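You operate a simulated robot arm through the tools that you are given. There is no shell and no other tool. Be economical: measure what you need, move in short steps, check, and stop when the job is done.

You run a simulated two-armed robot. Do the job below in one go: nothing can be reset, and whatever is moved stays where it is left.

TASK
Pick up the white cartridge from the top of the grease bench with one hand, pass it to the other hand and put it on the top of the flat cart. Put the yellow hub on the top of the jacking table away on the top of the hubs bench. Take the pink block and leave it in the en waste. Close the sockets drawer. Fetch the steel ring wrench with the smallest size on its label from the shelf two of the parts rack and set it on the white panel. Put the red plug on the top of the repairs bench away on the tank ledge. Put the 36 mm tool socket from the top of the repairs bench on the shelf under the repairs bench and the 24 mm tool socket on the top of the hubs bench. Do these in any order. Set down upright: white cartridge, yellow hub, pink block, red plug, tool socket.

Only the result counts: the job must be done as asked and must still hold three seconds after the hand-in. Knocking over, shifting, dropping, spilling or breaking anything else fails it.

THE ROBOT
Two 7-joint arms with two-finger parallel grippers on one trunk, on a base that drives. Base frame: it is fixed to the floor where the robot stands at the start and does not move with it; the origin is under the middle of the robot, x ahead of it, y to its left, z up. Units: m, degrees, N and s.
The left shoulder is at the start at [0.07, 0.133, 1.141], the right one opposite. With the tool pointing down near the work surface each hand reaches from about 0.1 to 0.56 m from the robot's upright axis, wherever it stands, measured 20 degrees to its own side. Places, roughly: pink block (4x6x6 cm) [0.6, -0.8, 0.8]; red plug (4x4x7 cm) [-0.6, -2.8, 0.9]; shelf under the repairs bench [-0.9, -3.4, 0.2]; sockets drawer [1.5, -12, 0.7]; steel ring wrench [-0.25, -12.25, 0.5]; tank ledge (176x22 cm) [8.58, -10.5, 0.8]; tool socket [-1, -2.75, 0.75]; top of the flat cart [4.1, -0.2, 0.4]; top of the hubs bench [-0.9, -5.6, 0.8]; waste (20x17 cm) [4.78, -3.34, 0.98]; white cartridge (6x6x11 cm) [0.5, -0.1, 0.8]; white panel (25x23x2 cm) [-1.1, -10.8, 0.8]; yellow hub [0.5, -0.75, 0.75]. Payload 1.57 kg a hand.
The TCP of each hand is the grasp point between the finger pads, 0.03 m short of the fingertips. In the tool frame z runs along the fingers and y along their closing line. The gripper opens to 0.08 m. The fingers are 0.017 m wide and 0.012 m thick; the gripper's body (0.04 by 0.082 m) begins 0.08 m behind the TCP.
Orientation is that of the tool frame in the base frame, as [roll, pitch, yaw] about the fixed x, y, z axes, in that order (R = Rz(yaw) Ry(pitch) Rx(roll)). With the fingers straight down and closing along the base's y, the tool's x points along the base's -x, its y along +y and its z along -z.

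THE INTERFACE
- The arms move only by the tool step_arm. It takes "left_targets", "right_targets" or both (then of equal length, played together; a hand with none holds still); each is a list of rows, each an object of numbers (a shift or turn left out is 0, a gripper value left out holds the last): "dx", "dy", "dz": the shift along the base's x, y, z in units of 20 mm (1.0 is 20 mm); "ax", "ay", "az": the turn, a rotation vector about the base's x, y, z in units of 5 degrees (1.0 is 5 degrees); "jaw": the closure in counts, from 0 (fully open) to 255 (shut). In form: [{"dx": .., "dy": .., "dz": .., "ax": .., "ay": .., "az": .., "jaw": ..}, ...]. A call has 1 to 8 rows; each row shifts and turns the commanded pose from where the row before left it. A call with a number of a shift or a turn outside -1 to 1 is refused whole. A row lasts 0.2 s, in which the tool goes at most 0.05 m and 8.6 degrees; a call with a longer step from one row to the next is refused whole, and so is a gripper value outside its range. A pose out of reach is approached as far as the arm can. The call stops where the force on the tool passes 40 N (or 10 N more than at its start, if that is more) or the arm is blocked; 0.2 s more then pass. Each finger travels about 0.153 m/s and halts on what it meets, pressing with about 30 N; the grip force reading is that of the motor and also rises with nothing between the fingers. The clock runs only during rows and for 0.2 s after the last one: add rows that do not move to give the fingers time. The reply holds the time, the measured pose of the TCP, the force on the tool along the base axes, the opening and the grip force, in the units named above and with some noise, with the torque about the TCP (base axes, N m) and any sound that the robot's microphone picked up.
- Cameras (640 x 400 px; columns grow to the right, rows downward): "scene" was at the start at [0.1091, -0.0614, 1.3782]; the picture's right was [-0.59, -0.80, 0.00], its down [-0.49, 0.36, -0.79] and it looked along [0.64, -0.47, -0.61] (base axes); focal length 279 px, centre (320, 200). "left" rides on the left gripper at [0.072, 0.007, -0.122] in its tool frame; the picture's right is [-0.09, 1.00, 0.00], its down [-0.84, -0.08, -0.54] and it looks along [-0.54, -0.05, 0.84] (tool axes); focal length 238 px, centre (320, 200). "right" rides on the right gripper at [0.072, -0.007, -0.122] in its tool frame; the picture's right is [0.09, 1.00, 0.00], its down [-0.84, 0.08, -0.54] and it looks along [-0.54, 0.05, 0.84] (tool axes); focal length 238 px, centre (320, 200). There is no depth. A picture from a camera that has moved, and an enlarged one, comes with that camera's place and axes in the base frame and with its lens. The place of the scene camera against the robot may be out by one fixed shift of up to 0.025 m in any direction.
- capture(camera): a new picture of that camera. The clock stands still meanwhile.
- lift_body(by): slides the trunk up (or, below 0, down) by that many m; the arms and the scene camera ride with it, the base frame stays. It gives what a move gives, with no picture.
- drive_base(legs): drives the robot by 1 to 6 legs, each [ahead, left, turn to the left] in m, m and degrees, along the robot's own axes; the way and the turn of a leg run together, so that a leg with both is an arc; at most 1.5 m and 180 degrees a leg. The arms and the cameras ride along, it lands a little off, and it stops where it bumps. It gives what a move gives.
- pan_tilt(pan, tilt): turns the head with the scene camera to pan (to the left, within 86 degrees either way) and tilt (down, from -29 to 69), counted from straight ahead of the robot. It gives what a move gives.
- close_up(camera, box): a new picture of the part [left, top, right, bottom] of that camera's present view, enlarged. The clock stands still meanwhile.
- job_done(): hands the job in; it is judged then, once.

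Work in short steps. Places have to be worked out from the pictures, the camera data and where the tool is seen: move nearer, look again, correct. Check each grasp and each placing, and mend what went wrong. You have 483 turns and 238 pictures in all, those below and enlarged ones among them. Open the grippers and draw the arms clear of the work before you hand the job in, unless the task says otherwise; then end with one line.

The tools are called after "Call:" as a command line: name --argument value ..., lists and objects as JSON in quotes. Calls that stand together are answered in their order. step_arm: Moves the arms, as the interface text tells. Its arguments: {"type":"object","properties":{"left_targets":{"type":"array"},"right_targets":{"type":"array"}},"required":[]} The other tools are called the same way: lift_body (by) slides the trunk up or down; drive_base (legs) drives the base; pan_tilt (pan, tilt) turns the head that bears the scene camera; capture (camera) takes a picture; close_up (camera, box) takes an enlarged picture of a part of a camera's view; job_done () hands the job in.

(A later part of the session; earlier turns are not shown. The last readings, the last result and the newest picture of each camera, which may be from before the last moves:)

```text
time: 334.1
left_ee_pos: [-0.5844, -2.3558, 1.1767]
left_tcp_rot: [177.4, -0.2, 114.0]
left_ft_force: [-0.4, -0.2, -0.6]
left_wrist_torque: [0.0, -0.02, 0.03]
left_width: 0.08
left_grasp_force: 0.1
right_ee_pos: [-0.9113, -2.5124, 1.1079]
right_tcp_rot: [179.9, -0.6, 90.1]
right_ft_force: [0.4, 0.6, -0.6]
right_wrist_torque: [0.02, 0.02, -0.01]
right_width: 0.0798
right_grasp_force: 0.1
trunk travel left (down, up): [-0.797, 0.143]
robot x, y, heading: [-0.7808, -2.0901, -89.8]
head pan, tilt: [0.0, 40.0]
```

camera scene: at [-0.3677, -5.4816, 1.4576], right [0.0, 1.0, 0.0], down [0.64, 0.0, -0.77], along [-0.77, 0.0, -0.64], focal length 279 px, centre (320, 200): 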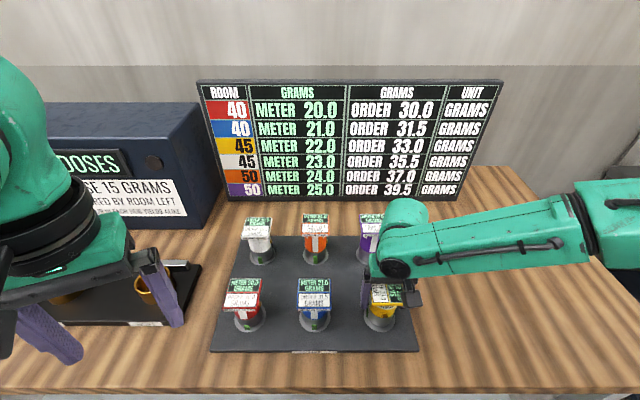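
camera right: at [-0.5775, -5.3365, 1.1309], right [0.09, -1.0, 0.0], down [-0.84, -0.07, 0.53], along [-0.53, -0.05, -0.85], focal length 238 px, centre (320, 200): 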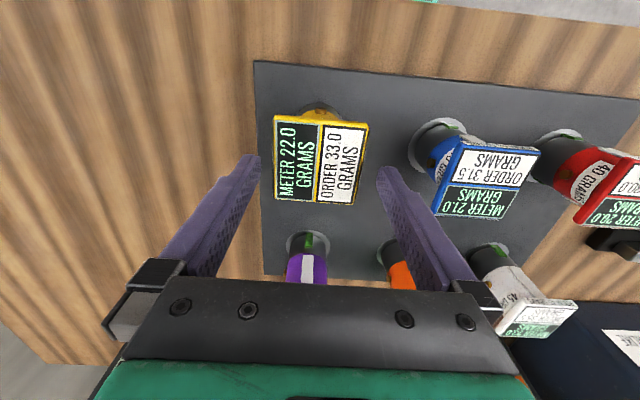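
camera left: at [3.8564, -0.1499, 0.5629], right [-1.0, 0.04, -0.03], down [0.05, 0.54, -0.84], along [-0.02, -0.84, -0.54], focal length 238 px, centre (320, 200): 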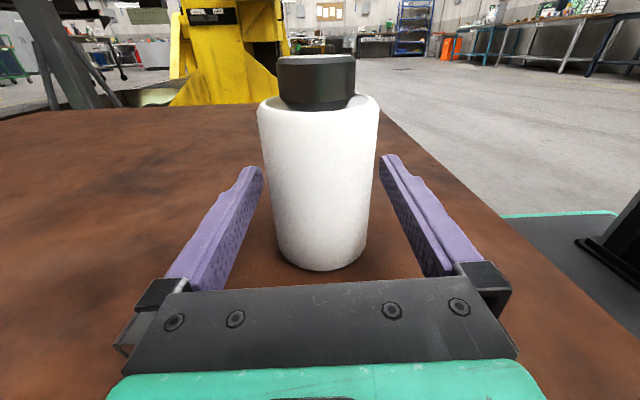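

Moving a little right/forward and viewing with the right wrist camera.

Call:
drive_base --legs '[[0.2, -0.1, 0]]'

Call:
capture --camera "right"

Call:
capture --camera "scene"

```text
time: 335.8
left_ee_pos: [-0.6856, -2.5553, 1.1775]
left_tcp_rot: [177.6, -0.1, 114.0]
left_ft_force: [-0.8, 0.5, 0.0]
left_wrist_torque: [0.0, 0.01, 0.02]
left_width: 0.08
left_grasp_force: 0.1
right_ee_pos: [-1.0109, -2.7123, 1.107]
right_tcp_rot: [179.9, -0.5, 89.9]
right_ft_force: [-0.4, -0.6, 0.2]
right_wrist_torque: [-0.01, 0.0, 0.01]
right_width: 0.0801
right_grasp_force: 0.0
trunk travel left (down, up): [-0.797, 0.143]
robot x, y, heading: [-0.8804, -2.2905, -90.2]
head pan, tilt: [0.0, 40.0]
```

```text
137 pictures are left
camera right: at [-1.0191, -2.6412, 1.2313], right [1.0, 0.09, 0.0], down [0.07, -0.84, 0.53], along [0.05, -0.53, -0.84], focal length 238 px, centre (320, 200)
```

right: 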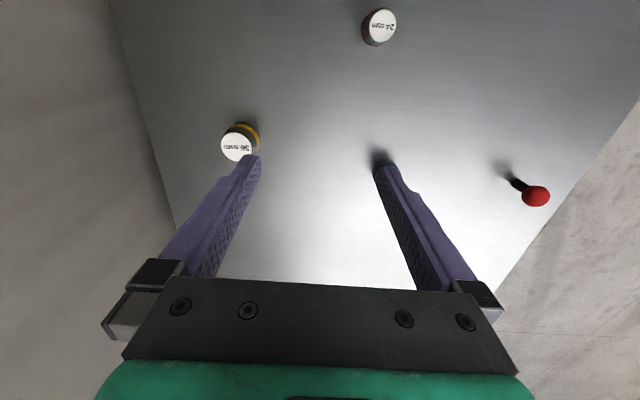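

```text
136 pictures are left
camera scene: at [-0.892, -2.4339, 1.4571], right [-1.0, 0.0, 0.0], down [0.0, 0.64, -0.77], along [0.0, -0.77, -0.64], focal length 279 px, centre (320, 200)
```

scene: 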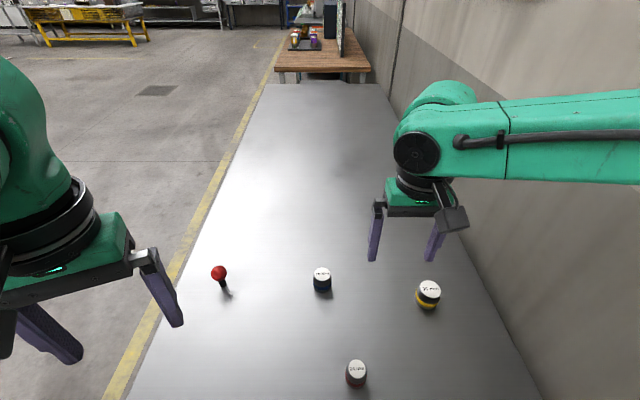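

All labels confirmed: 36 mm near (-1.134,-2.780), 24 mm near (-0.947,-2.610), tops z≈0.876. I tilt the head down to find the bench edge relative to the base.

Call:
pan_tilt --pan 0 --tilt 65

Call:
capture --camera "scene"

```text
time: 336.7
left_ee_pos: [-0.6867, -2.558, 1.1768]
left_tcp_rot: [177.5, -0.2, 114.0]
left_ft_force: [-0.8, 0.2, 0.0]
left_wrist_torque: [0.0, -0.03, 0.0]
left_width: 0.0802
left_grasp_force: 0.1
right_ee_pos: [-1.0135, -2.7138, 1.1068]
right_tcp_rot: [179.9, -0.7, 89.8]
right_ft_force: [-0.3, -0.5, 0.5]
right_wrist_torque: [0.02, -0.03, -0.01]
right_width: 0.0802
right_grasp_force: 0.1
trunk travel left (down, up): [-0.797, 0.143]
robot x, y, heading: [-0.8804, -2.2904, -90.3]
head pan, tilt: [0.0, 65.0]
```

```text
135 pictures are left
camera scene: at [-0.8936, -2.4128, 1.4245], right [-1.0, 0.0, 0.0], down [0.0, 0.91, -0.42], along [0.0, -0.42, -0.91], focal length 279 px, centre (320, 200)
```

scene: 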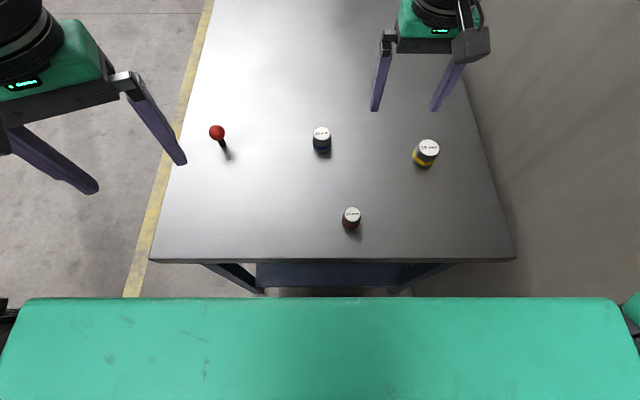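

Bench edge is at y≈-2.52; there is room for 4 cm more. Driving that and moving the right hand over the 36 mm socket.

Call:
drive_base --legs '[[0.04, 0, 0]]'

Call:
step_arm --right_targets '[{"dx": -1}, {"dx": -1}, {"dx": -1}, {"dx": -1}, {"dx": -1}, {"dx": -1, "dy": -0.6}, {"dy": -0.6}, {}]'

Call:
capture --camera "right"

```text
time: 337.6
left_ee_pos: [-0.6867, -2.5898, 1.1785]
left_tcp_rot: [177.8, 0.2, 114.0]
left_ft_force: [0.6, 0.2, 0.7]
left_wrist_torque: [-0.02, 0.01, 0.02]
left_width: 0.0798
left_grasp_force: 0.0
right_ee_pos: [-1.0132, -2.7457, 1.1098]
right_tcp_rot: [179.8, -0.2, 89.8]
right_ft_force: [-0.6, 0.5, 0.6]
right_wrist_torque: [-0.06, 0.01, 0.0]
right_width: 0.0801
right_grasp_force: 0.1
trunk travel left (down, up): [-0.797, 0.143]
robot x, y, heading: [-0.8857, -2.3344, -89.9]
head pan, tilt: [0.0, 65.0]
```

```text
time: 339.4
left_ee_pos: [-0.6866, -2.5959, 1.1772]
left_tcp_rot: [177.6, 0.0, 114.1]
left_ft_force: [-0.3, -0.8, 0.3]
left_wrist_torque: [-0.02, 0.01, -0.04]
left_width: 0.0801
left_grasp_force: 0.0
right_ee_pos: [-1.1334, -2.7766, 1.1071]
right_tcp_rot: [179.7, -0.6, 89.8]
right_ft_force: [0.0, -1.1, -0.6]
right_wrist_torque: [0.0, -0.01, -0.04]
right_width: 0.0802
right_grasp_force: 0.1
trunk travel left (down, up): [-0.797, 0.143]
robot x, y, heading: [-0.8834, -2.3245, -90.0]
head pan, tilt: [0.0, 65.0]
```

```text
134 pictures are left
camera right: at [-1.1399, -2.7055, 1.2306], right [1.0, 0.09, 0.0], down [0.07, -0.84, 0.53], along [0.05, -0.53, -0.85], focal length 238 px, centre (320, 200)
```

right: 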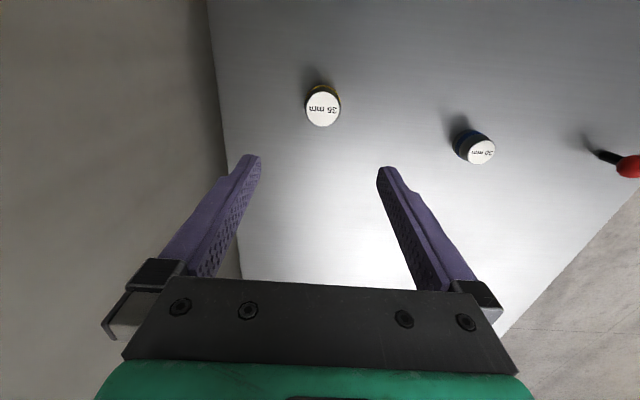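

Aligned over the 36 mm socket. Lowering the trunk 0.18 then fine steps.

Call:
step_arm --right_targets '[{"dx": 0.2}, {}]'

Call:
lift_body --by -0.18

Call:
capture --camera "right"

```text
time: 340.0
left_ee_pos: [-0.686, -2.5967, 1.1776]
left_tcp_rot: [177.6, -0.1, 113.9]
left_ft_force: [-0.1, 0.5, -0.4]
left_wrist_torque: [0.01, 0.0, 0.02]
left_width: 0.0799
left_grasp_force: 0.0
right_ee_pos: [-1.1279, -2.7765, 1.1075]
right_tcp_rot: [179.9, -0.5, 89.8]
right_ft_force: [-0.4, 1.0, 0.2]
right_wrist_torque: [0.02, -0.03, -0.01]
right_width: 0.0803
right_grasp_force: 0.2
trunk travel left (down, up): [-0.797, 0.143]
robot x, y, heading: [-0.8802, -2.3253, -90.3]
head pan, tilt: [0.0, 65.0]
```

```text
time: 342.0
left_ee_pos: [-0.6873, -2.5962, 0.9974]
left_tcp_rot: [177.5, -0.1, 114.1]
left_ft_force: [0.2, -0.5, 0.3]
left_wrist_torque: [0.02, -0.01, 0.02]
left_width: 0.0799
left_grasp_force: 0.1
right_ee_pos: [-1.1281, -2.7774, 0.925]
right_tcp_rot: [179.8, -0.6, 89.9]
right_ft_force: [-0.1, 0.2, -0.3]
right_wrist_torque: [-0.01, -0.03, -0.03]
right_width: 0.0801
right_grasp_force: 0.0
trunk travel left (down, up): [-0.617, 0.323]
robot x, y, heading: [-0.8802, -2.3291, -90.0]
head pan, tilt: [0.0, 65.0]
```

```text
133 pictures are left
camera right: at [-1.1357, -2.7062, 1.0505], right [1.0, 0.09, 0.0], down [0.07, -0.84, 0.53], along [0.05, -0.53, -0.85], focal length 238 px, centre (320, 200)
```

right: 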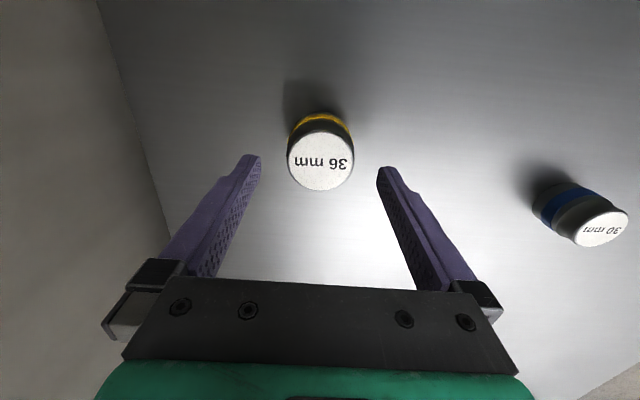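

Centred. Descending 6 cm and closing.

Call:
step_arm --right_targets '[{"dz": -1}, {"dz": -1}, {"dz": -0.6}, {"dz": -0.4}, {"jaw": 60}, {"jaw": 150}, {"jaw": 255}, {}]'

Call:
step_arm --right_targets '[{}, {"dz": 1}, {"dz": 1}, {"dz": 1}, {"dz": 1}]'

Call:
capture --camera "right"

```text
time: 343.0
left_ee_pos: [-0.6857, -2.5904, 0.9988]
left_tcp_rot: [177.5, 0.1, 114.0]
left_ft_force: [-0.1, 1.0, -0.3]
left_wrist_torque: [0.0, 0.02, 0.03]
left_width: 0.08
left_grasp_force: 0.0
right_ee_pos: [-1.1295, -2.777, 0.88]
right_tcp_rot: [180.0, 0.8, 89.9]
right_ft_force: [-3.1, 13.4, 23.0]
right_wrist_torque: [0.55, -0.71, 0.44]
right_width: 0.0796
right_grasp_force: 0.0
trunk travel left (down, up): [-0.617, 0.323]
robot x, y, heading: [-0.8852, -2.3281, -90.1]
head pan, tilt: [0.0, 65.0]
stopped in row 4 (right hand): the force on the tool passed its limit (the readings are from after the stop); the commanded pose is now the measured one
```

```text
time: 344.2
left_ee_pos: [-0.6866, -2.5954, 0.9963]
left_tcp_rot: [177.5, -0.1, 114.0]
left_ft_force: [0.1, 0.0, 0.7]
left_wrist_torque: [-0.03, 0.01, 0.02]
left_width: 0.0799
left_grasp_force: 0.1
right_ee_pos: [-1.1282, -2.7799, 0.9564]
right_tcp_rot: [-179.9, 0.6, 89.8]
right_ft_force: [-0.3, 0.9, -0.5]
right_wrist_torque: [-0.03, 0.02, 0.01]
right_width: 0.0799
right_grasp_force: 0.1
trunk travel left (down, up): [-0.617, 0.323]
robot x, y, heading: [-0.8827, -2.3301, -90.3]
head pan, tilt: [0.0, 65.0]
```

```text
132 pictures are left
camera right: at [-1.1365, -2.7076, 1.0787], right [1.0, 0.09, 0.0], down [0.07, -0.83, 0.55], along [0.05, -0.55, -0.84], focal length 238 px, centre (320, 200)
```

right: 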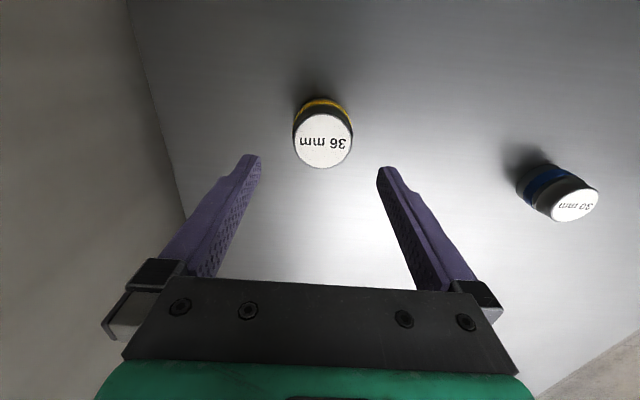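

Only fingertip contact with the bench top (≈0.85): the socket is short. I descend to TCP 0.887 and close.

Call:
step_arm --right_targets '[{"dz": -1}, {"dz": -1}, {"dz": -0.8}, {"dz": -0.65, "dy": 0.15}, {"jaw": 60}, {"jaw": 150}, {"jaw": 255}, {}]'

Call:
capture --camera "right"

```text
time: 346.0
left_ee_pos: [-0.688, -2.5959, 0.9976]
left_tcp_rot: [177.5, 0.0, 113.9]
left_ft_force: [0.0, 0.2, 0.7]
left_wrist_torque: [-0.01, 0.0, -0.01]
left_width: 0.08
left_grasp_force: 0.0
right_ee_pos: [-1.13, -2.7793, 0.8857]
right_tcp_rot: [179.9, 0.4, 89.9]
right_ft_force: [0.8, -0.6, 0.0]
right_wrist_torque: [0.02, 0.07, -0.03]
right_width: 0.0509
right_grasp_force: 29.9
trunk travel left (down, up): [-0.617, 0.323]
robot x, y, heading: [-0.8829, -2.331, -90.0]
head pan, tilt: [0.0, 65.0]
```

```text
131 pictures are left
camera right: at [-1.1364, -2.7056, 1.0077], right [1.0, 0.09, 0.0], down [0.07, -0.83, 0.55], along [0.05, -0.55, -0.84], focal length 238 px, centre (320, 200)
```

right: 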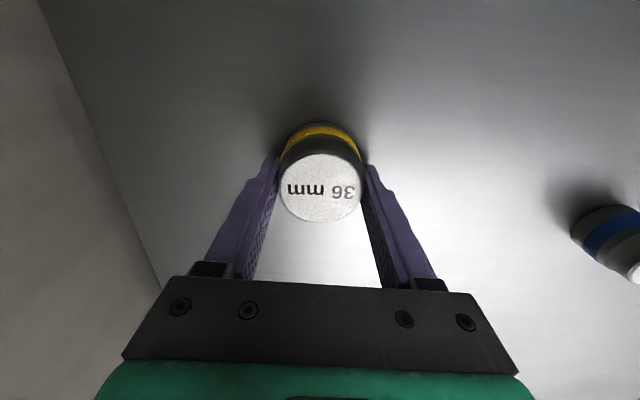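

36 mm held (0.051). Lifting, backing off from the bench, and drawing both hands inward before going low for the shelf.

Call:
lift_body --by 0.08

Call:
drive_base --legs '[[-0.4, 0, 0]]'

Call:
step_arm --left_targets '[{"dx": -1}, {"dx": -1}, {"dx": -1}, {"dx": -1}, {"dx": -1}, {"dy": 0.5}, {"dy": 0.5}, {}]' --right_targets '[{"dx": 1}, {"dx": 1}, {"dx": 1}, {"dx": 1}, {"dx": 1}, {"dx": 1}, {"dy": 1}, {"dy": 1}]'

Call:
capture --camera "right"

```text
time: 347.1
left_ee_pos: [-0.6878, -2.5973, 1.0773]
left_tcp_rot: [177.5, -0.3, 113.9]
left_ft_force: [0.2, -0.3, 0.4]
left_wrist_torque: [0.0, -0.04, -0.05]
left_width: 0.0799
left_grasp_force: 0.1
right_ee_pos: [-1.1294, -2.7788, 0.9657]
right_tcp_rot: [-180.0, 0.4, 89.8]
right_ft_force: [-0.1, -0.1, -1.7]
right_wrist_torque: [-0.04, -0.03, 0.0]
right_width: 0.0507
right_grasp_force: 30.6
trunk travel left (down, up): [-0.697, 0.243]
robot x, y, heading: [-0.8879, -2.3312, -90.1]
head pan, tilt: [0.0, 65.0]
```

```text
time: 349.6
left_ee_pos: [-0.6865, -2.1999, 1.0766]
left_tcp_rot: [177.6, -0.2, 113.2]
left_ft_force: [0.1, 0.0, -0.6]
left_wrist_torque: [0.0, 0.01, 0.02]
left_width: 0.0801
left_grasp_force: 0.0
right_ee_pos: [-1.1312, -2.3771, 0.9657]
right_tcp_rot: [-180.0, 0.4, 89.3]
right_ft_force: [-0.2, 0.5, -1.2]
right_wrist_torque: [-0.01, -0.02, 0.0]
right_width: 0.0507
right_grasp_force: 30.0
trunk travel left (down, up): [-0.697, 0.243]
robot x, y, heading: [-0.8805, -1.9288, -90.9]
head pan, tilt: [0.0, 65.0]
```

```text
time: 351.4
left_ee_pos: [-0.7875, -2.1776, 1.0765]
left_tcp_rot: [177.4, -0.2, 113.3]
left_ft_force: [-0.1, 0.6, 0.4]
left_wrist_torque: [0.03, -0.03, 0.01]
left_width: 0.08
left_grasp_force: 0.1
right_ee_pos: [-1.0106, -2.3352, 0.9653]
right_tcp_rot: [179.8, 0.5, 89.1]
right_ft_force: [0.2, -0.4, -2.1]
right_wrist_torque: [-0.01, 0.03, -0.02]
right_width: 0.0505
right_grasp_force: 30.7
trunk travel left (down, up): [-0.697, 0.243]
robot x, y, heading: [-0.8787, -1.9296, -90.8]
head pan, tilt: [0.0, 65.0]
```

```text
130 pictures are left
camera right: at [-1.0174, -2.262, 1.0876], right [1.0, 0.08, 0.0], down [0.06, -0.83, 0.55], along [0.04, -0.55, -0.84], focal length 238 px, centre (320, 200)
```

right: 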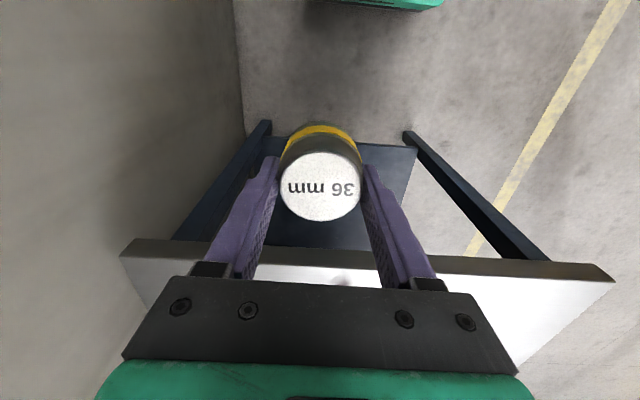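

Legs are at x≈-0.59 and -1.26, y≈-2.57, with the shelf front flush. Lowering the trunk in front of the bench.

Call:
step_arm --left_targets '[{"dz": 1}, {"dz": 1}, {"dz": 1}, {"dz": 1}]'

Call:
lift_body --by -0.4

Call:
lift_body --by -0.2

Call:
pan_tilt --pan 0 --tilt 30

Call:
capture --camera "scene"

```text
time: 352.4
left_ee_pos: [-0.7858, -2.1777, 1.1575]
left_tcp_rot: [177.5, -0.1, 113.3]
left_ft_force: [-0.6, 0.4, -0.2]
left_wrist_torque: [-0.03, -0.01, 0.02]
left_width: 0.0799
left_grasp_force: 0.2
right_ee_pos: [-1.0106, -2.3362, 0.965]
right_tcp_rot: [180.0, 0.5, 89.1]
right_ft_force: [0.7, 0.1, -2.1]
right_wrist_torque: [0.03, -0.03, -0.01]
right_width: 0.0506
right_grasp_force: 29.6
trunk travel left (down, up): [-0.697, 0.243]
robot x, y, heading: [-0.8808, -1.9301, -90.9]
head pan, tilt: [0.0, 65.0]
```

```text
time: 356.2
left_ee_pos: [-0.7854, -2.178, 0.7562]
left_tcp_rot: [177.6, -0.1, 113.2]
left_ft_force: [0.3, -0.4, 0.5]
left_wrist_torque: [0.01, -0.02, -0.04]
left_width: 0.0799
left_grasp_force: 0.1
right_ee_pos: [-1.0097, -2.3355, 0.5657]
right_tcp_rot: [179.9, 0.5, 89.2]
right_ft_force: [0.0, -0.3, -2.2]
right_wrist_torque: [-0.02, 0.01, 0.01]
right_width: 0.0505
right_grasp_force: 30.6
trunk travel left (down, up): [-0.297, 0.643]
robot x, y, heading: [-0.8788, -1.9318, -90.7]
head pan, tilt: [0.0, 65.0]
```

```text
time: 358.4
left_ee_pos: [-0.7858, -2.1799, 0.5578]
left_tcp_rot: [177.5, -0.1, 113.3]
left_ft_force: [-0.3, -0.2, 0.6]
left_wrist_torque: [0.03, 0.0, 0.01]
left_width: 0.0799
left_grasp_force: 0.0
right_ee_pos: [-1.0105, -2.3354, 0.3652]
right_tcp_rot: [-180.0, 0.5, 89.2]
right_ft_force: [-0.8, 0.2, -1.5]
right_wrist_torque: [-0.02, -0.03, 0.01]
right_width: 0.0484
right_grasp_force: 29.8
trunk travel left (down, up): [-0.097, 0.843]
robot x, y, heading: [-0.8801, -1.9306, -90.9]
head pan, tilt: [0.0, 65.0]
```

```text
time: 359.4
left_ee_pos: [-0.7866, -2.1787, 0.5576]
left_tcp_rot: [177.5, -0.1, 113.3]
left_ft_force: [0.8, 0.5, 0.5]
left_wrist_torque: [0.02, 0.0, -0.01]
left_width: 0.0799
left_grasp_force: 0.0
right_ee_pos: [-1.0112, -2.3361, 0.3648]
right_tcp_rot: [-180.0, 0.4, 89.2]
right_ft_force: [0.8, 0.4, -0.5]
right_wrist_torque: [-0.01, -0.02, -0.01]
right_width: 0.0489
right_grasp_force: 29.9
trunk travel left (down, up): [-0.097, 0.843]
robot x, y, heading: [-0.8802, -1.9299, -90.8]
head pan, tilt: [0.0, 30.0]
```

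```text
129 pictures are left
camera scene: at [-0.892, -2.0816, 0.7721], right [-1.0, 0.01, 0.0], down [0.01, 0.5, -0.87], along [-0.01, -0.87, -0.5], focal length 279 px, centre (320, 200)
```

scene: 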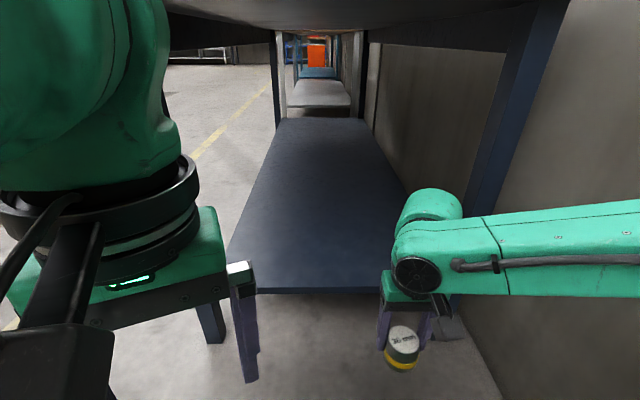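

Shelf is empty at z≈0.2. To keep the elbow off the leg I shift left 8 cm and straighten the arm forward before driving in.

Call:
drive_base --legs '[[0, 0.08, 0.8]]'

Call:
step_arm --right_targets '[{"dy": -1}, {"dy": -1}, {"dy": -1}, {"dy": -1}]'

Call:
capture --camera "scene"

Call:
capture --camera "right"

```text
time: 360.5
left_ee_pos: [-0.7024, -2.1783, 0.5564]
left_tcp_rot: [177.5, -0.1, 113.9]
left_ft_force: [0.8, 0.2, 1.6]
left_wrist_torque: [0.01, -0.02, -0.02]
left_width: 0.0801
left_grasp_force: 0.0
right_ee_pos: [-0.9257, -2.3376, 0.3653]
right_tcp_rot: [-180.0, 0.6, 90.0]
right_ft_force: [-0.2, -0.2, -2.7]
right_wrist_torque: [0.0, 0.0, -0.04]
right_width: 0.0484
right_grasp_force: 30.3
trunk travel left (down, up): [-0.097, 0.843]
robot x, y, heading: [-0.7988, -1.9315, -90.5]
head pan, tilt: [0.0, 30.0]
```

```text
time: 361.5
left_ee_pos: [-0.7023, -2.1786, 0.5573]
left_tcp_rot: [177.5, -0.1, 114.0]
left_ft_force: [0.3, 1.3, 0.2]
left_wrist_torque: [0.0, 0.03, -0.01]
left_width: 0.0801
left_grasp_force: 0.0
right_ee_pos: [-0.9249, -2.4179, 0.3668]
right_tcp_rot: [179.9, 0.3, 89.9]
right_ft_force: [-0.7, -0.4, -2.1]
right_wrist_torque: [-0.02, -0.02, 0.02]
right_width: 0.0487
right_grasp_force: 29.6
trunk travel left (down, up): [-0.097, 0.843]
robot x, y, heading: [-0.795, -1.9312, -90.2]
head pan, tilt: [0.0, 30.0]
```

```text
128 pictures are left
camera scene: at [-0.8095, -2.0824, 0.7721], right [-1.0, 0.0, 0.0], down [0.0, 0.5, -0.87], along [0.0, -0.87, -0.5], focal length 279 px, centre (320, 200)
```

scene: 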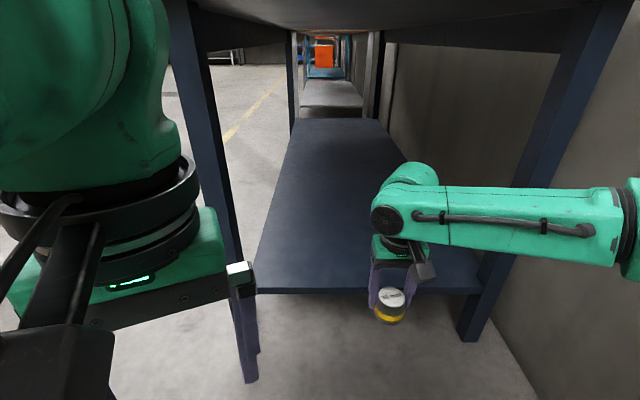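

```text
127 pictures are left
camera right: at [-0.9314, -2.3448, 0.4887], right [1.0, 0.09, 0.0], down [0.08, -0.83, 0.55], along [0.05, -0.55, -0.84], focal length 238 px, centre (320, 200)
```

right: 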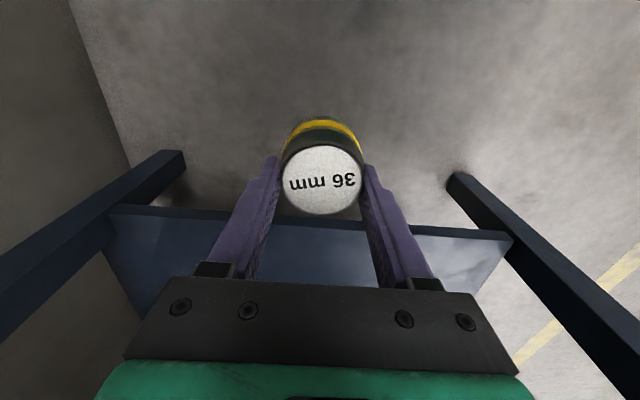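

Placing just ~10 cm inside the shelf's front edge needs only 0.25 m of driving, keeping elbows outside the legs. Driving in.

Call:
drive_base --legs '[[0.25, 0.0, 0.3]]'

Call:
capture --camera "scene"

Call:
capture --camera "right"

```text
time: 363.3
left_ee_pos: [-0.7007, -2.4267, 0.5571]
left_tcp_rot: [177.5, -0.1, 114.4]
left_ft_force: [1.1, -0.8, -0.2]
left_wrist_torque: [0.02, 0.03, 0.0]
left_width: 0.0799
left_grasp_force: 0.1
right_ee_pos: [-0.9197, -2.6672, 0.3662]
right_tcp_rot: [180.0, 0.4, 90.3]
right_ft_force: [-0.2, -0.2, -2.6]
right_wrist_torque: [0.01, 0.02, 0.0]
right_width: 0.0486
right_grasp_force: 29.8
trunk travel left (down, up): [-0.097, 0.843]
robot x, y, heading: [-0.7968, -2.1785, -89.6]
head pan, tilt: [0.0, 30.0]
```

```text
126 pictures are left
camera scene: at [-0.8079, -2.3317, 0.7721], right [-1.0, -0.01, 0.0], down [0.0, 0.5, -0.87], along [0.01, -0.87, -0.5], focal length 279 px, centre (320, 200)
```

scene: 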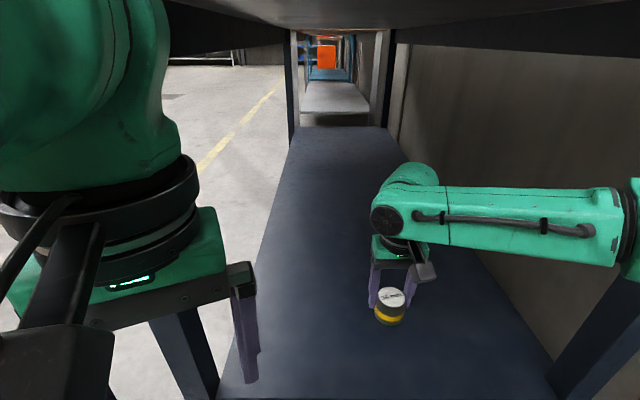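

```text
125 pictures are left
camera right: at [-0.9278, -2.5948, 0.4887], right [1.0, 0.1, 0.0], down [0.08, -0.83, 0.55], along [0.05, -0.55, -0.84], focal length 238 px, centre (320, 200)
```

right: 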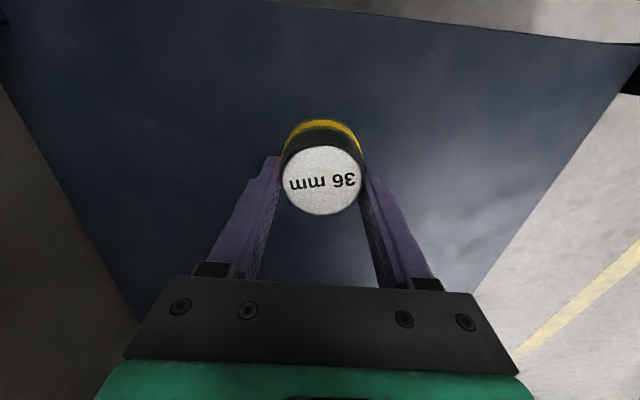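

Over the shelf. Lowering until contact.

Call:
step_arm --right_targets '[{"dz": -1}, {"dz": -1}, {"dz": -1}, {"dz": -1}, {"dz": -0.5}, {"dz": -0.5}, {"dz": -0.5}, {"dz": -0.5}]'

```text
time: 365.1
left_ee_pos: [-0.6998, -2.4258, 0.558]
left_tcp_rot: [177.6, 0.1, 114.4]
left_ft_force: [0.2, -0.6, -0.1]
left_wrist_torque: [0.0, 0.01, 0.01]
left_width: 0.0802
left_grasp_force: 0.1
right_ee_pos: [-0.9302, -2.6578, 0.2549]
right_tcp_rot: [179.8, 0.9, 90.5]
right_ft_force: [2.0, -0.2, 19.2]
right_wrist_torque: [-0.09, 0.13, -0.1]
right_width: 0.0471
right_grasp_force: 30.6
right hand out of reach, approached as far as the arm can: row 5, 6, 7, 8
trunk travel left (down, up): [-0.097, 0.843]
robot x, y, heading: [-0.7987, -2.1777, -89.5]
head pan, tilt: [0.0, 30.0]
```

Contact (19 N) at TCP 0.255. Releasing and rising.

Call:
step_arm --right_targets '[{"dz": 0.1, "jaw": 80}, {"jaw": 50}, {"jaw": 0}, {}, {"dz": 0.7}, {"dz": 1}, {"dz": 1}, {"dz": 1}]'

Call:
capture --camera "right"

```text
time: 366.9
left_ee_pos: [-0.6996, -2.4271, 0.5578]
left_tcp_rot: [177.6, -0.1, 114.5]
left_ft_force: [0.1, -0.5, 0.8]
left_wrist_torque: [0.0, 0.0, -0.03]
left_width: 0.0799
left_grasp_force: 0.0
right_ee_pos: [-0.9297, -2.6565, 0.328]
right_tcp_rot: [179.9, 0.3, 90.3]
right_ft_force: [0.2, -0.3, 0.4]
right_wrist_torque: [-0.01, 0.02, 0.01]
right_width: 0.0804
right_grasp_force: 0.0
trunk travel left (down, up): [-0.097, 0.843]
robot x, y, heading: [-0.799, -2.1836, -89.5]
head pan, tilt: [0.0, 30.0]
```

```text
124 pictures are left
camera right: at [-0.937, -2.5841, 0.4507], right [1.0, 0.1, 0.0], down [0.08, -0.83, 0.55], along [0.05, -0.55, -0.84], focal length 238 px, centre (320, 200)
```

right: 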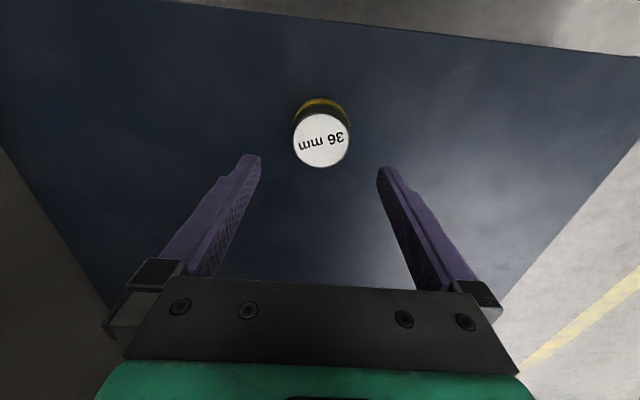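

The 36 mm socket stands on the shelf. Backing straight out and raising the trunk.

Call:
step_arm --right_targets '[{"dz": 1}, {"dz": 1}]'

Call:
drive_base --legs '[[-0.35, 0, 0]]'

Call:
lift_body --by 0.4

Call:
lift_body --by 0.3

```text
time: 367.5
left_ee_pos: [-0.6997, -2.4271, 0.5557]
left_tcp_rot: [177.6, -0.1, 114.4]
left_ft_force: [-0.1, 0.6, -0.2]
left_wrist_torque: [0.0, -0.01, -0.02]
left_width: 0.0801
left_grasp_force: 0.0
right_ee_pos: [-0.929, -2.6574, 0.3689]
right_tcp_rot: [180.0, 0.4, 90.4]
right_ft_force: [0.1, 0.1, 0.0]
right_wrist_torque: [0.01, -0.03, 0.02]
right_width: 0.08
right_grasp_force: 0.0
trunk travel left (down, up): [-0.097, 0.843]
robot x, y, heading: [-0.7965, -2.1811, -89.5]
head pan, tilt: [0.0, 30.0]
```

```text
time: 369.8
left_ee_pos: [-0.7019, -2.0761, 0.557]
left_tcp_rot: [177.4, 0.0, 114.7]
left_ft_force: [-0.4, -1.3, 0.5]
left_wrist_torque: [0.01, 0.02, -0.02]
left_width: 0.0801
left_grasp_force: 0.1
right_ee_pos: [-0.9305, -2.3069, 0.3675]
right_tcp_rot: [179.9, 0.5, 90.5]
right_ft_force: [0.6, -0.3, -0.1]
right_wrist_torque: [0.02, -0.02, 0.02]
right_width: 0.0798
right_grasp_force: 0.1
trunk travel left (down, up): [-0.097, 0.843]
robot x, y, heading: [-0.8024, -1.8287, -89.5]
head pan, tilt: [0.0, 30.0]
```

```text
time: 373.6
left_ee_pos: [-0.7016, -2.0768, 0.9579]
left_tcp_rot: [177.5, 0.0, 114.5]
left_ft_force: [0.7, -0.8, -0.9]
left_wrist_torque: [-0.04, 0.02, 0.03]
left_width: 0.0799
left_grasp_force: 0.1
right_ee_pos: [-0.9303, -2.3071, 0.7673]
right_tcp_rot: [180.0, 0.5, 90.5]
right_ft_force: [-0.2, -0.6, 0.1]
right_wrist_torque: [-0.01, 0.01, 0.01]
right_width: 0.0799
right_grasp_force: 0.0
trunk travel left (down, up): [-0.497, 0.443]
robot x, y, heading: [-0.8023, -1.8315, -89.5]
head pan, tilt: [0.0, 30.0]
```

```text
time: 376.6
left_ee_pos: [-0.7012, -2.0746, 1.2569]
left_tcp_rot: [177.5, -0.2, 114.7]
left_ft_force: [-0.1, -1.4, 0.7]
left_wrist_torque: [0.02, 0.02, -0.04]
left_width: 0.08
left_grasp_force: 0.0
right_ee_pos: [-0.9302, -2.3064, 1.0684]
right_tcp_rot: [179.9, 0.5, 90.5]
right_ft_force: [-0.6, 0.2, 0.8]
right_wrist_torque: [0.02, -0.04, -0.01]
right_width: 0.0799
right_grasp_force: 0.1
trunk travel left (down, up): [-0.797, 0.143]
robot x, y, heading: [-0.8019, -1.8302, -89.4]
head pan, tilt: [0.0, 30.0]
```

Next: 24 mm socket with the right hand and red plug with the left, both straight ahead of the shoulders. Driving up to the bench.

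Call:
drive_base --legs '[[0.49, 0.0, -0.5]]'

Call:
step_arm --right_targets '[{"dy": 1}, {"dy": 1}, {"dy": 1}, {"dy": 1}, {"dy": 1}, {"dy": 1}, {"dy": 1}, {"dy": 1}]' --left_targets '[{"az": -1}, {"az": -1}, {"az": -1}, {"az": -1}, {"az": -1}, {"dy": -1}, {"dy": -1}, {"dy": -1}]'

Call:
capture --camera "right"

Call:
capture --camera "left"

```text
time: 379.5
left_ee_pos: [-0.6976, -2.5645, 1.2567]
left_tcp_rot: [177.5, -0.1, 114.6]
left_ft_force: [0.2, 0.1, 0.4]
left_wrist_torque: [0.03, 0.03, -0.02]
left_width: 0.0799
left_grasp_force: 0.0
right_ee_pos: [-0.9272, -2.7953, 1.0685]
right_tcp_rot: [-180.0, 0.5, 90.4]
right_ft_force: [-0.3, 0.3, -0.3]
right_wrist_torque: [-0.02, -0.01, 0.0]
right_width: 0.0801
right_grasp_force: 0.1
trunk travel left (down, up): [-0.797, 0.143]
robot x, y, heading: [-0.795, -2.324, -89.5]
head pan, tilt: [0.0, 30.0]
```

```text
time: 381.3
left_ee_pos: [-0.6982, -2.6273, 1.2584]
left_tcp_rot: [177.6, -0.1, 89.4]
left_ft_force: [0.1, 0.4, 0.7]
left_wrist_torque: [-0.02, -0.02, -0.01]
left_width: 0.08
left_grasp_force: 0.0
right_ee_pos: [-0.9279, -2.6464, 1.068]
right_tcp_rot: [179.9, 0.4, 90.4]
right_ft_force: [0.3, -0.3, -0.3]
right_wrist_torque: [0.0, 0.04, -0.02]
right_width: 0.0799
right_grasp_force: 0.2
right hand out of reach, approached as far as the arm can: row 8
trunk travel left (down, up): [-0.797, 0.143]
robot x, y, heading: [-0.799, -2.3212, -89.5]
head pan, tilt: [0.0, 30.0]
```

```text
123 pictures are left
camera right: at [-0.9342, -2.5744, 1.1899], right [1.0, 0.1, 0.0], down [0.08, -0.83, 0.55], along [0.05, -0.55, -0.84], focal length 238 px, centre (320, 200)
```

right: 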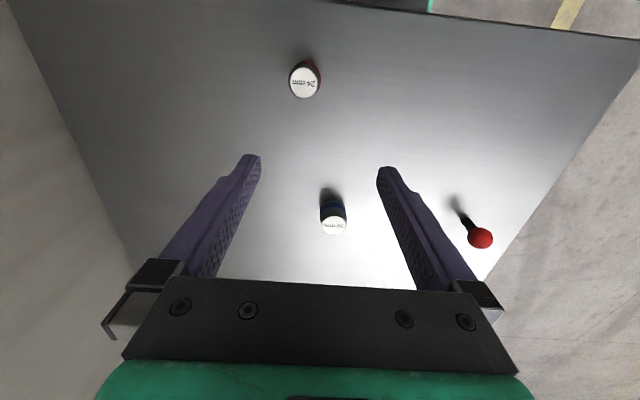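

```text
122 pictures are left
camera left: at [-0.6975, -2.5561, 1.3788], right [0.99, -0.1, 0.04], down [-0.11, -0.84, 0.54], along [-0.02, -0.54, -0.84], focal length 238 px, centre (320, 200)
```

left: 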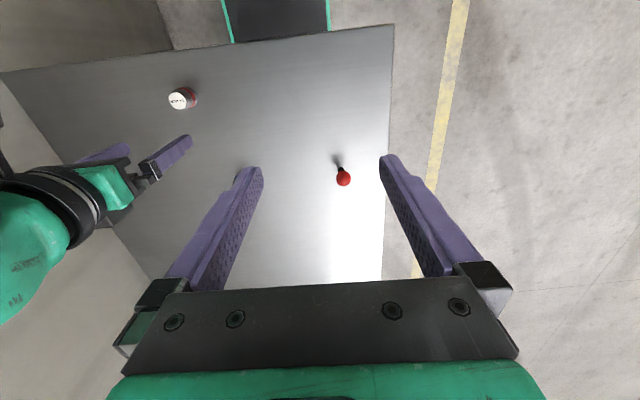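

24 mm at (-0.951,-2.615); plug ball at (-0.651,-2.806). First the right hand: lowering and shifting over the 24 mm socket.

Call:
step_arm --right_targets '[{"dz": -1}, {"dz": -1}, {"dz": -1}, {"dz": -1, "dy": 0.5}, {"dz": -1, "dy": 0.5, "dx": -0.5}, {"dy": 0.55, "dx": -0.65}, {"dz": -0.5}, {}]'

Call:
capture --camera "right"

```text
time: 383.1
left_ee_pos: [-0.6982, -2.6254, 1.2583]
left_tcp_rot: [177.5, -0.1, 89.5]
left_ft_force: [-0.8, 0.6, 0.2]
left_wrist_torque: [0.01, 0.0, 0.0]
left_width: 0.08
left_grasp_force: 0.1
right_ee_pos: [-0.9305, -2.6589, 0.9959]
right_tcp_rot: [-180.0, 0.5, 90.5]
right_ft_force: [0.9, 0.2, 0.2]
right_wrist_torque: [-0.02, 0.01, 0.05]
right_width: 0.0799
right_grasp_force: 0.0
right hand out of reach, approached as far as the arm can: row 2, 4, 5, 6
trunk travel left (down, up): [-0.797, 0.143]
robot x, y, heading: [-0.7958, -2.3193, -89.4]
head pan, tilt: [0.0, 30.0]
```

```text
121 pictures are left
camera right: at [-0.9384, -2.5848, 1.1184], right [1.0, 0.1, 0.0], down [0.08, -0.83, 0.55], along [0.05, -0.55, -0.84], focal length 238 px, centre (320, 200)
```

right: 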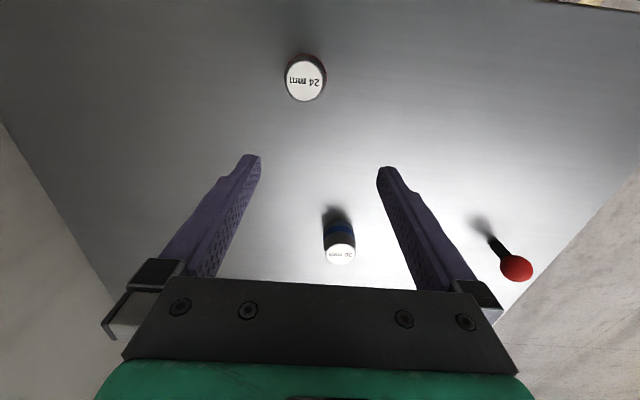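

Inner reach limit; backing the base 10 cm instead.

Call:
drive_base --legs '[[-0.1, 0.0, -0.5]]'

Call:
step_arm --right_targets '[{"dy": -1, "dx": -0.5}, {"dy": -1, "dx": -0.5}, {"dy": -0.7}, {"dz": -0.6}, {}]'

Call:
capture --camera "right"

```text
time: 384.3
left_ee_pos: [-0.7026, -2.5288, 1.2557]
left_tcp_rot: [177.6, -0.3, 89.0]
left_ft_force: [-0.8, 0.3, 0.2]
left_wrist_torque: [0.02, -0.01, -0.02]
left_width: 0.0802
left_grasp_force: 0.0
right_ee_pos: [-0.9333, -2.558, 0.9956]
right_tcp_rot: [179.9, 0.3, 89.9]
right_ft_force: [0.1, 0.1, 1.6]
right_wrist_torque: [0.01, -0.03, 0.0]
right_width: 0.0799
right_grasp_force: 0.1
trunk travel left (down, up): [-0.797, 0.143]
robot x, y, heading: [-0.7966, -2.217, -90.1]
head pan, tilt: [0.0, 30.0]
```

```text
time: 385.5
left_ee_pos: [-0.7011, -2.5257, 1.2582]
left_tcp_rot: [177.5, -0.2, 89.0]
left_ft_force: [0.5, 0.4, 0.0]
left_wrist_torque: [0.02, 0.01, 0.01]
left_width: 0.0799
left_grasp_force: 0.2
right_ee_pos: [-0.9539, -2.6102, 0.984]
right_tcp_rot: [179.9, 0.4, 89.8]
right_ft_force: [-0.6, -0.2, -0.2]
right_wrist_torque: [0.02, 0.04, 0.0]
right_width: 0.0797
right_grasp_force: 0.2
trunk travel left (down, up): [-0.797, 0.143]
robot x, y, heading: [-0.7982, -2.2186, -90.1]
head pan, tilt: [0.0, 30.0]
```

```text
120 pictures are left
camera right: at [-0.9607, -2.5371, 1.1056], right [1.0, 0.09, 0.0], down [0.08, -0.83, 0.55], along [0.05, -0.55, -0.84], focal length 238 px, centre (320, 200)
```

right: 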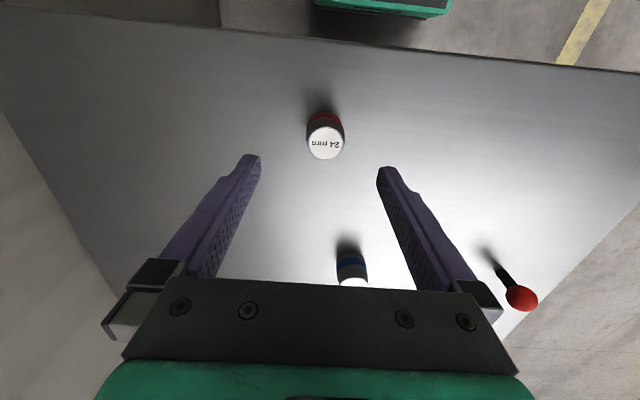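

Nearly centred; fine shift and descend to 0.886, then close.

Call:
step_arm --right_targets '[{"dz": -1, "dx": 0.25, "dy": -0.3}, {"dz": -1}, {"dz": -1}, {"dz": -1}, {"dz": -0.85}, {}]'

Call:
capture --camera "right"

```text
time: 386.9
left_ee_pos: [-0.702, -2.526, 1.258]
left_tcp_rot: [177.5, -0.1, 89.1]
left_ft_force: [0.4, -0.3, -0.7]
left_wrist_torque: [0.01, 0.0, -0.01]
left_width: 0.0799
left_grasp_force: 0.1
right_ee_pos: [-0.9483, -2.6151, 0.8868]
right_tcp_rot: [179.9, 0.5, 89.9]
right_ft_force: [-0.5, -0.2, 0.3]
right_wrist_torque: [0.02, 0.02, -0.02]
right_width: 0.0798
right_grasp_force: 0.1
trunk travel left (down, up): [-0.797, 0.143]
robot x, y, heading: [-0.798, -2.2216, -90.3]
head pan, tilt: [0.0, 30.0]
```

```text
119 pictures are left
camera right: at [-0.9552, -2.5417, 1.0091], right [1.0, 0.09, 0.0], down [0.08, -0.83, 0.55], along [0.05, -0.55, -0.84], focal length 238 px, centre (320, 200)
```

right: 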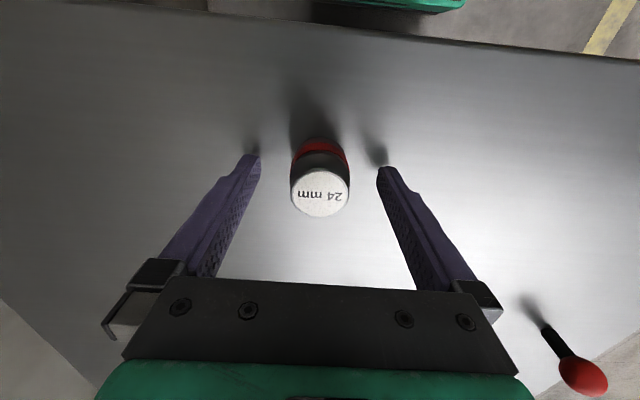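

Well placed. Closing and lifting.

Call:
step_arm --right_targets '[{"jaw": 60}, {"jaw": 120}, {"jaw": 200}, {"jaw": 255}, {}, {}, {"dz": 1}, {"dz": 1}]'

Call:
step_arm --right_targets '[{"dz": 1}, {"dz": 1}, {"dz": 1}, {"dz": 1}, {"dy": -1}, {"dy": -1}]'

Call:
capture --camera "right"

```text
time: 388.7
left_ee_pos: [-0.7018, -2.5255, 1.2573]
left_tcp_rot: [177.5, -0.1, 89.0]
left_ft_force: [0.0, -0.2, 0.3]
left_wrist_torque: [-0.01, 0.01, -0.02]
left_width: 0.0797
left_grasp_force: 0.0
right_ee_pos: [-0.9479, -2.6138, 0.9279]
right_tcp_rot: [180.0, 0.5, 90.1]
right_ft_force: [0.1, 0.0, -1.0]
right_wrist_torque: [-0.01, -0.01, 0.0]
right_width: 0.0369
right_grasp_force: 29.7
trunk travel left (down, up): [-0.797, 0.143]
robot x, y, heading: [-0.7955, -2.2181, -90.2]
head pan, tilt: [0.0, 30.0]
```

```text
time: 390.1
left_ee_pos: [-0.7012, -2.5287, 1.2568]
left_tcp_rot: [177.6, -0.2, 89.0]
left_ft_force: [-0.8, 0.5, 0.6]
left_wrist_torque: [0.07, -0.01, -0.01]
left_width: 0.0799
left_grasp_force: 0.1
right_ee_pos: [-0.9476, -2.6572, 1.0064]
right_tcp_rot: [-180.0, 0.2, 90.0]
right_ft_force: [-0.3, 0.5, -1.7]
right_wrist_torque: [0.0, 0.01, -0.01]
right_width: 0.0371
right_grasp_force: 29.6
trunk travel left (down, up): [-0.797, 0.143]
robot x, y, heading: [-0.7983, -2.2193, -90.1]
head pan, tilt: [0.0, 30.0]
```

```text
118 pictures are left
camera right: at [-0.9552, -2.5838, 1.1281], right [1.0, 0.09, 0.0], down [0.08, -0.83, 0.55], along [0.05, -0.54, -0.84], focal length 238 px, centre (320, 200)
```

right: 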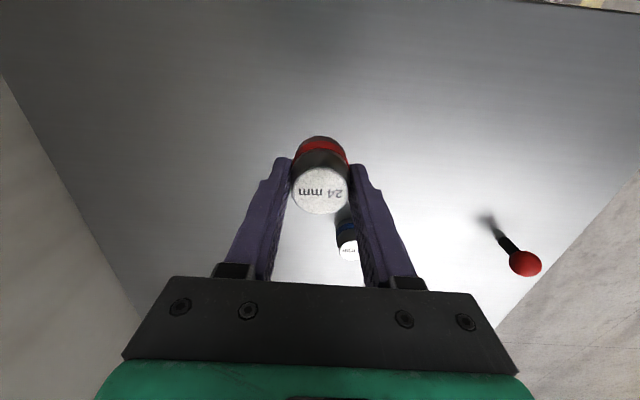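

24 mm held. Now the plug: driving back in 10 cm, raising the right hand, and moving the left hand over the plug.

Call:
drive_base --legs '[[0.1, 0.0, 0]]'

Call:
step_arm --right_targets '[{"dz": 1}, {"dz": 1}, {"dz": 1}, {"dz": 1}, {"dz": 1}, {}, {}, {}]' --left_targets '[{"dz": -1, "dx": 1}, {"dz": -1, "dx": 1}, {"dz": -1, "dx": 0.5}, {"dz": -1, "dy": -1}, {"dz": -1, "dy": -1}, {"dz": -1, "dy": -1}, {"dy": -1}, {"dy": -1}]'

Call:
step_arm --left_targets '[{"dy": -1}, {"dy": -1}, {"dy": -0.8}, {}]'

Call:
lift_body --by -0.1

Call:
capture --camera "left"

```text
time: 391.2
left_ee_pos: [-0.7013, -2.6237, 1.2582]
left_tcp_rot: [177.5, 0.0, 89.2]
left_ft_force: [-0.7, 0.8, 0.4]
left_wrist_torque: [-0.02, -0.03, 0.02]
left_width: 0.0801
left_grasp_force: 0.1
right_ee_pos: [-0.9481, -2.7529, 1.0081]
right_tcp_rot: [180.0, 0.5, 89.9]
right_ft_force: [-0.9, 0.0, -1.9]
right_wrist_torque: [-0.04, -0.02, -0.05]
right_width: 0.0366
right_grasp_force: 29.7
trunk travel left (down, up): [-0.797, 0.143]
robot x, y, heading: [-0.7986, -2.3189, -90.0]
head pan, tilt: [0.0, 30.0]
```

```text
time: 393.0
left_ee_pos: [-0.6514, -2.7265, 1.1402]
left_tcp_rot: [177.5, -0.2, 89.1]
left_ft_force: [-0.6, -0.4, -0.2]
left_wrist_torque: [-0.03, -0.04, -0.02]
left_width: 0.08
left_grasp_force: 0.1
right_ee_pos: [-0.9488, -2.7578, 1.1065]
right_tcp_rot: [-180.0, 0.4, 90.0]
right_ft_force: [-0.8, 0.3, -2.1]
right_wrist_torque: [-0.02, -0.01, 0.01]
right_width: 0.0363
right_grasp_force: 30.0
trunk travel left (down, up): [-0.797, 0.143]
robot x, y, heading: [-0.7986, -2.3194, -90.1]
head pan, tilt: [0.0, 30.0]
```

```text
time: 394.0
left_ee_pos: [-0.6518, -2.7819, 1.139]
left_tcp_rot: [177.5, -0.1, 89.2]
left_ft_force: [-0.6, 0.7, -0.5]
left_wrist_torque: [0.03, 0.04, -0.05]
left_width: 0.0802
left_grasp_force: 0.1
right_ee_pos: [-0.9483, -2.7577, 1.1075]
right_tcp_rot: [179.8, 0.6, 89.9]
right_ft_force: [0.3, 0.1, -1.1]
right_wrist_torque: [-0.04, 0.01, 0.03]
right_width: 0.0364
right_grasp_force: 29.7
trunk travel left (down, up): [-0.797, 0.143]
robot x, y, heading: [-0.7974, -2.3191, -90.2]
head pan, tilt: [0.0, 30.0]
```

```text
time: 395.4
left_ee_pos: [-0.6512, -2.7813, 1.0381]
left_tcp_rot: [177.6, -0.1, 89.2]
left_ft_force: [0.1, 0.0, -0.2]
left_wrist_torque: [-0.02, -0.01, 0.0]
left_width: 0.0803
left_grasp_force: 0.0
right_ee_pos: [-0.9482, -2.7573, 1.0073]
right_tcp_rot: [179.9, 0.6, 90.0]
right_ft_force: [0.8, 0.5, -1.0]
right_wrist_torque: [-0.03, 0.01, -0.01]
right_width: 0.0358
right_grasp_force: 29.7
trunk travel left (down, up): [-0.697, 0.243]
robot x, y, heading: [-0.7965, -2.3184, -89.9]
head pan, tilt: [0.0, 30.0]
```

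```text
117 pictures are left
camera left: at [-0.6493, -2.7112, 1.1593], right [0.99, -0.11, 0.04], down [-0.11, -0.84, 0.54], along [-0.02, -0.54, -0.84], focal length 238 px, centre (320, 200)
```

left: 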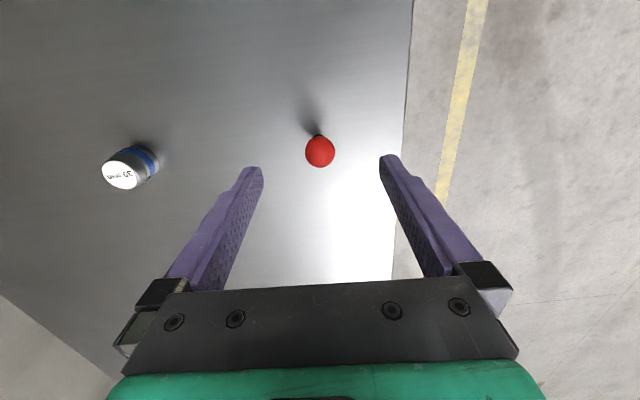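

Plug ball at ≈(-0.648,-2.811). Correcting the left hand's slight roll, shifting 3 cm, lowering partly, and checking.

Call:
step_arm --left_targets '[{"ay": 0.5, "dy": -0.75}, {"dy": -0.75, "dx": 0.15}, {"dz": -1}, {"dz": -1}, {"dz": -1}, {}]'

Call:
capture --camera "left"

```text
time: 396.8
left_ee_pos: [-0.6468, -2.8105, 0.978]
left_tcp_rot: [-179.9, 0.0, 89.1]
left_ft_force: [-0.3, 0.7, 0.4]
left_wrist_torque: [0.0, -0.04, 0.02]
left_width: 0.0804
left_grasp_force: 0.2
right_ee_pos: [-0.9488, -2.7559, 1.0076]
right_tcp_rot: [179.9, 0.5, 90.1]
right_ft_force: [-0.8, -0.4, -2.0]
right_wrist_torque: [0.01, 0.01, -0.01]
right_width: 0.0356
right_grasp_force: 30.4
trunk travel left (down, up): [-0.697, 0.243]
robot x, y, heading: [-0.7937, -2.3186, -89.9]
head pan, tilt: [0.0, 30.0]
```

```text
116 pictures are left
camera left: at [-0.6404, -2.7404, 1.0989], right [0.99, -0.11, 0.0], down [-0.09, -0.84, 0.54], along [-0.06, -0.54, -0.84], focal length 238 px, centre (320, 200)
```

left: 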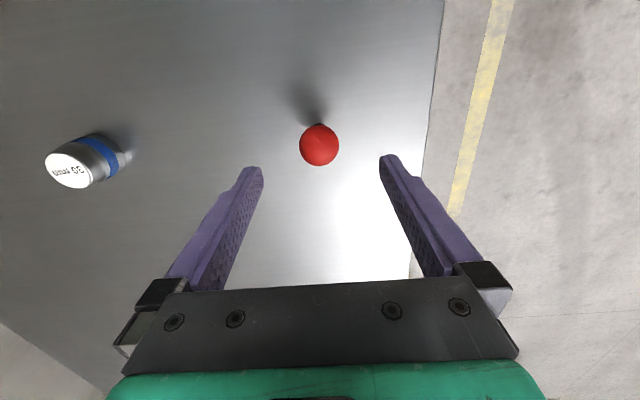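

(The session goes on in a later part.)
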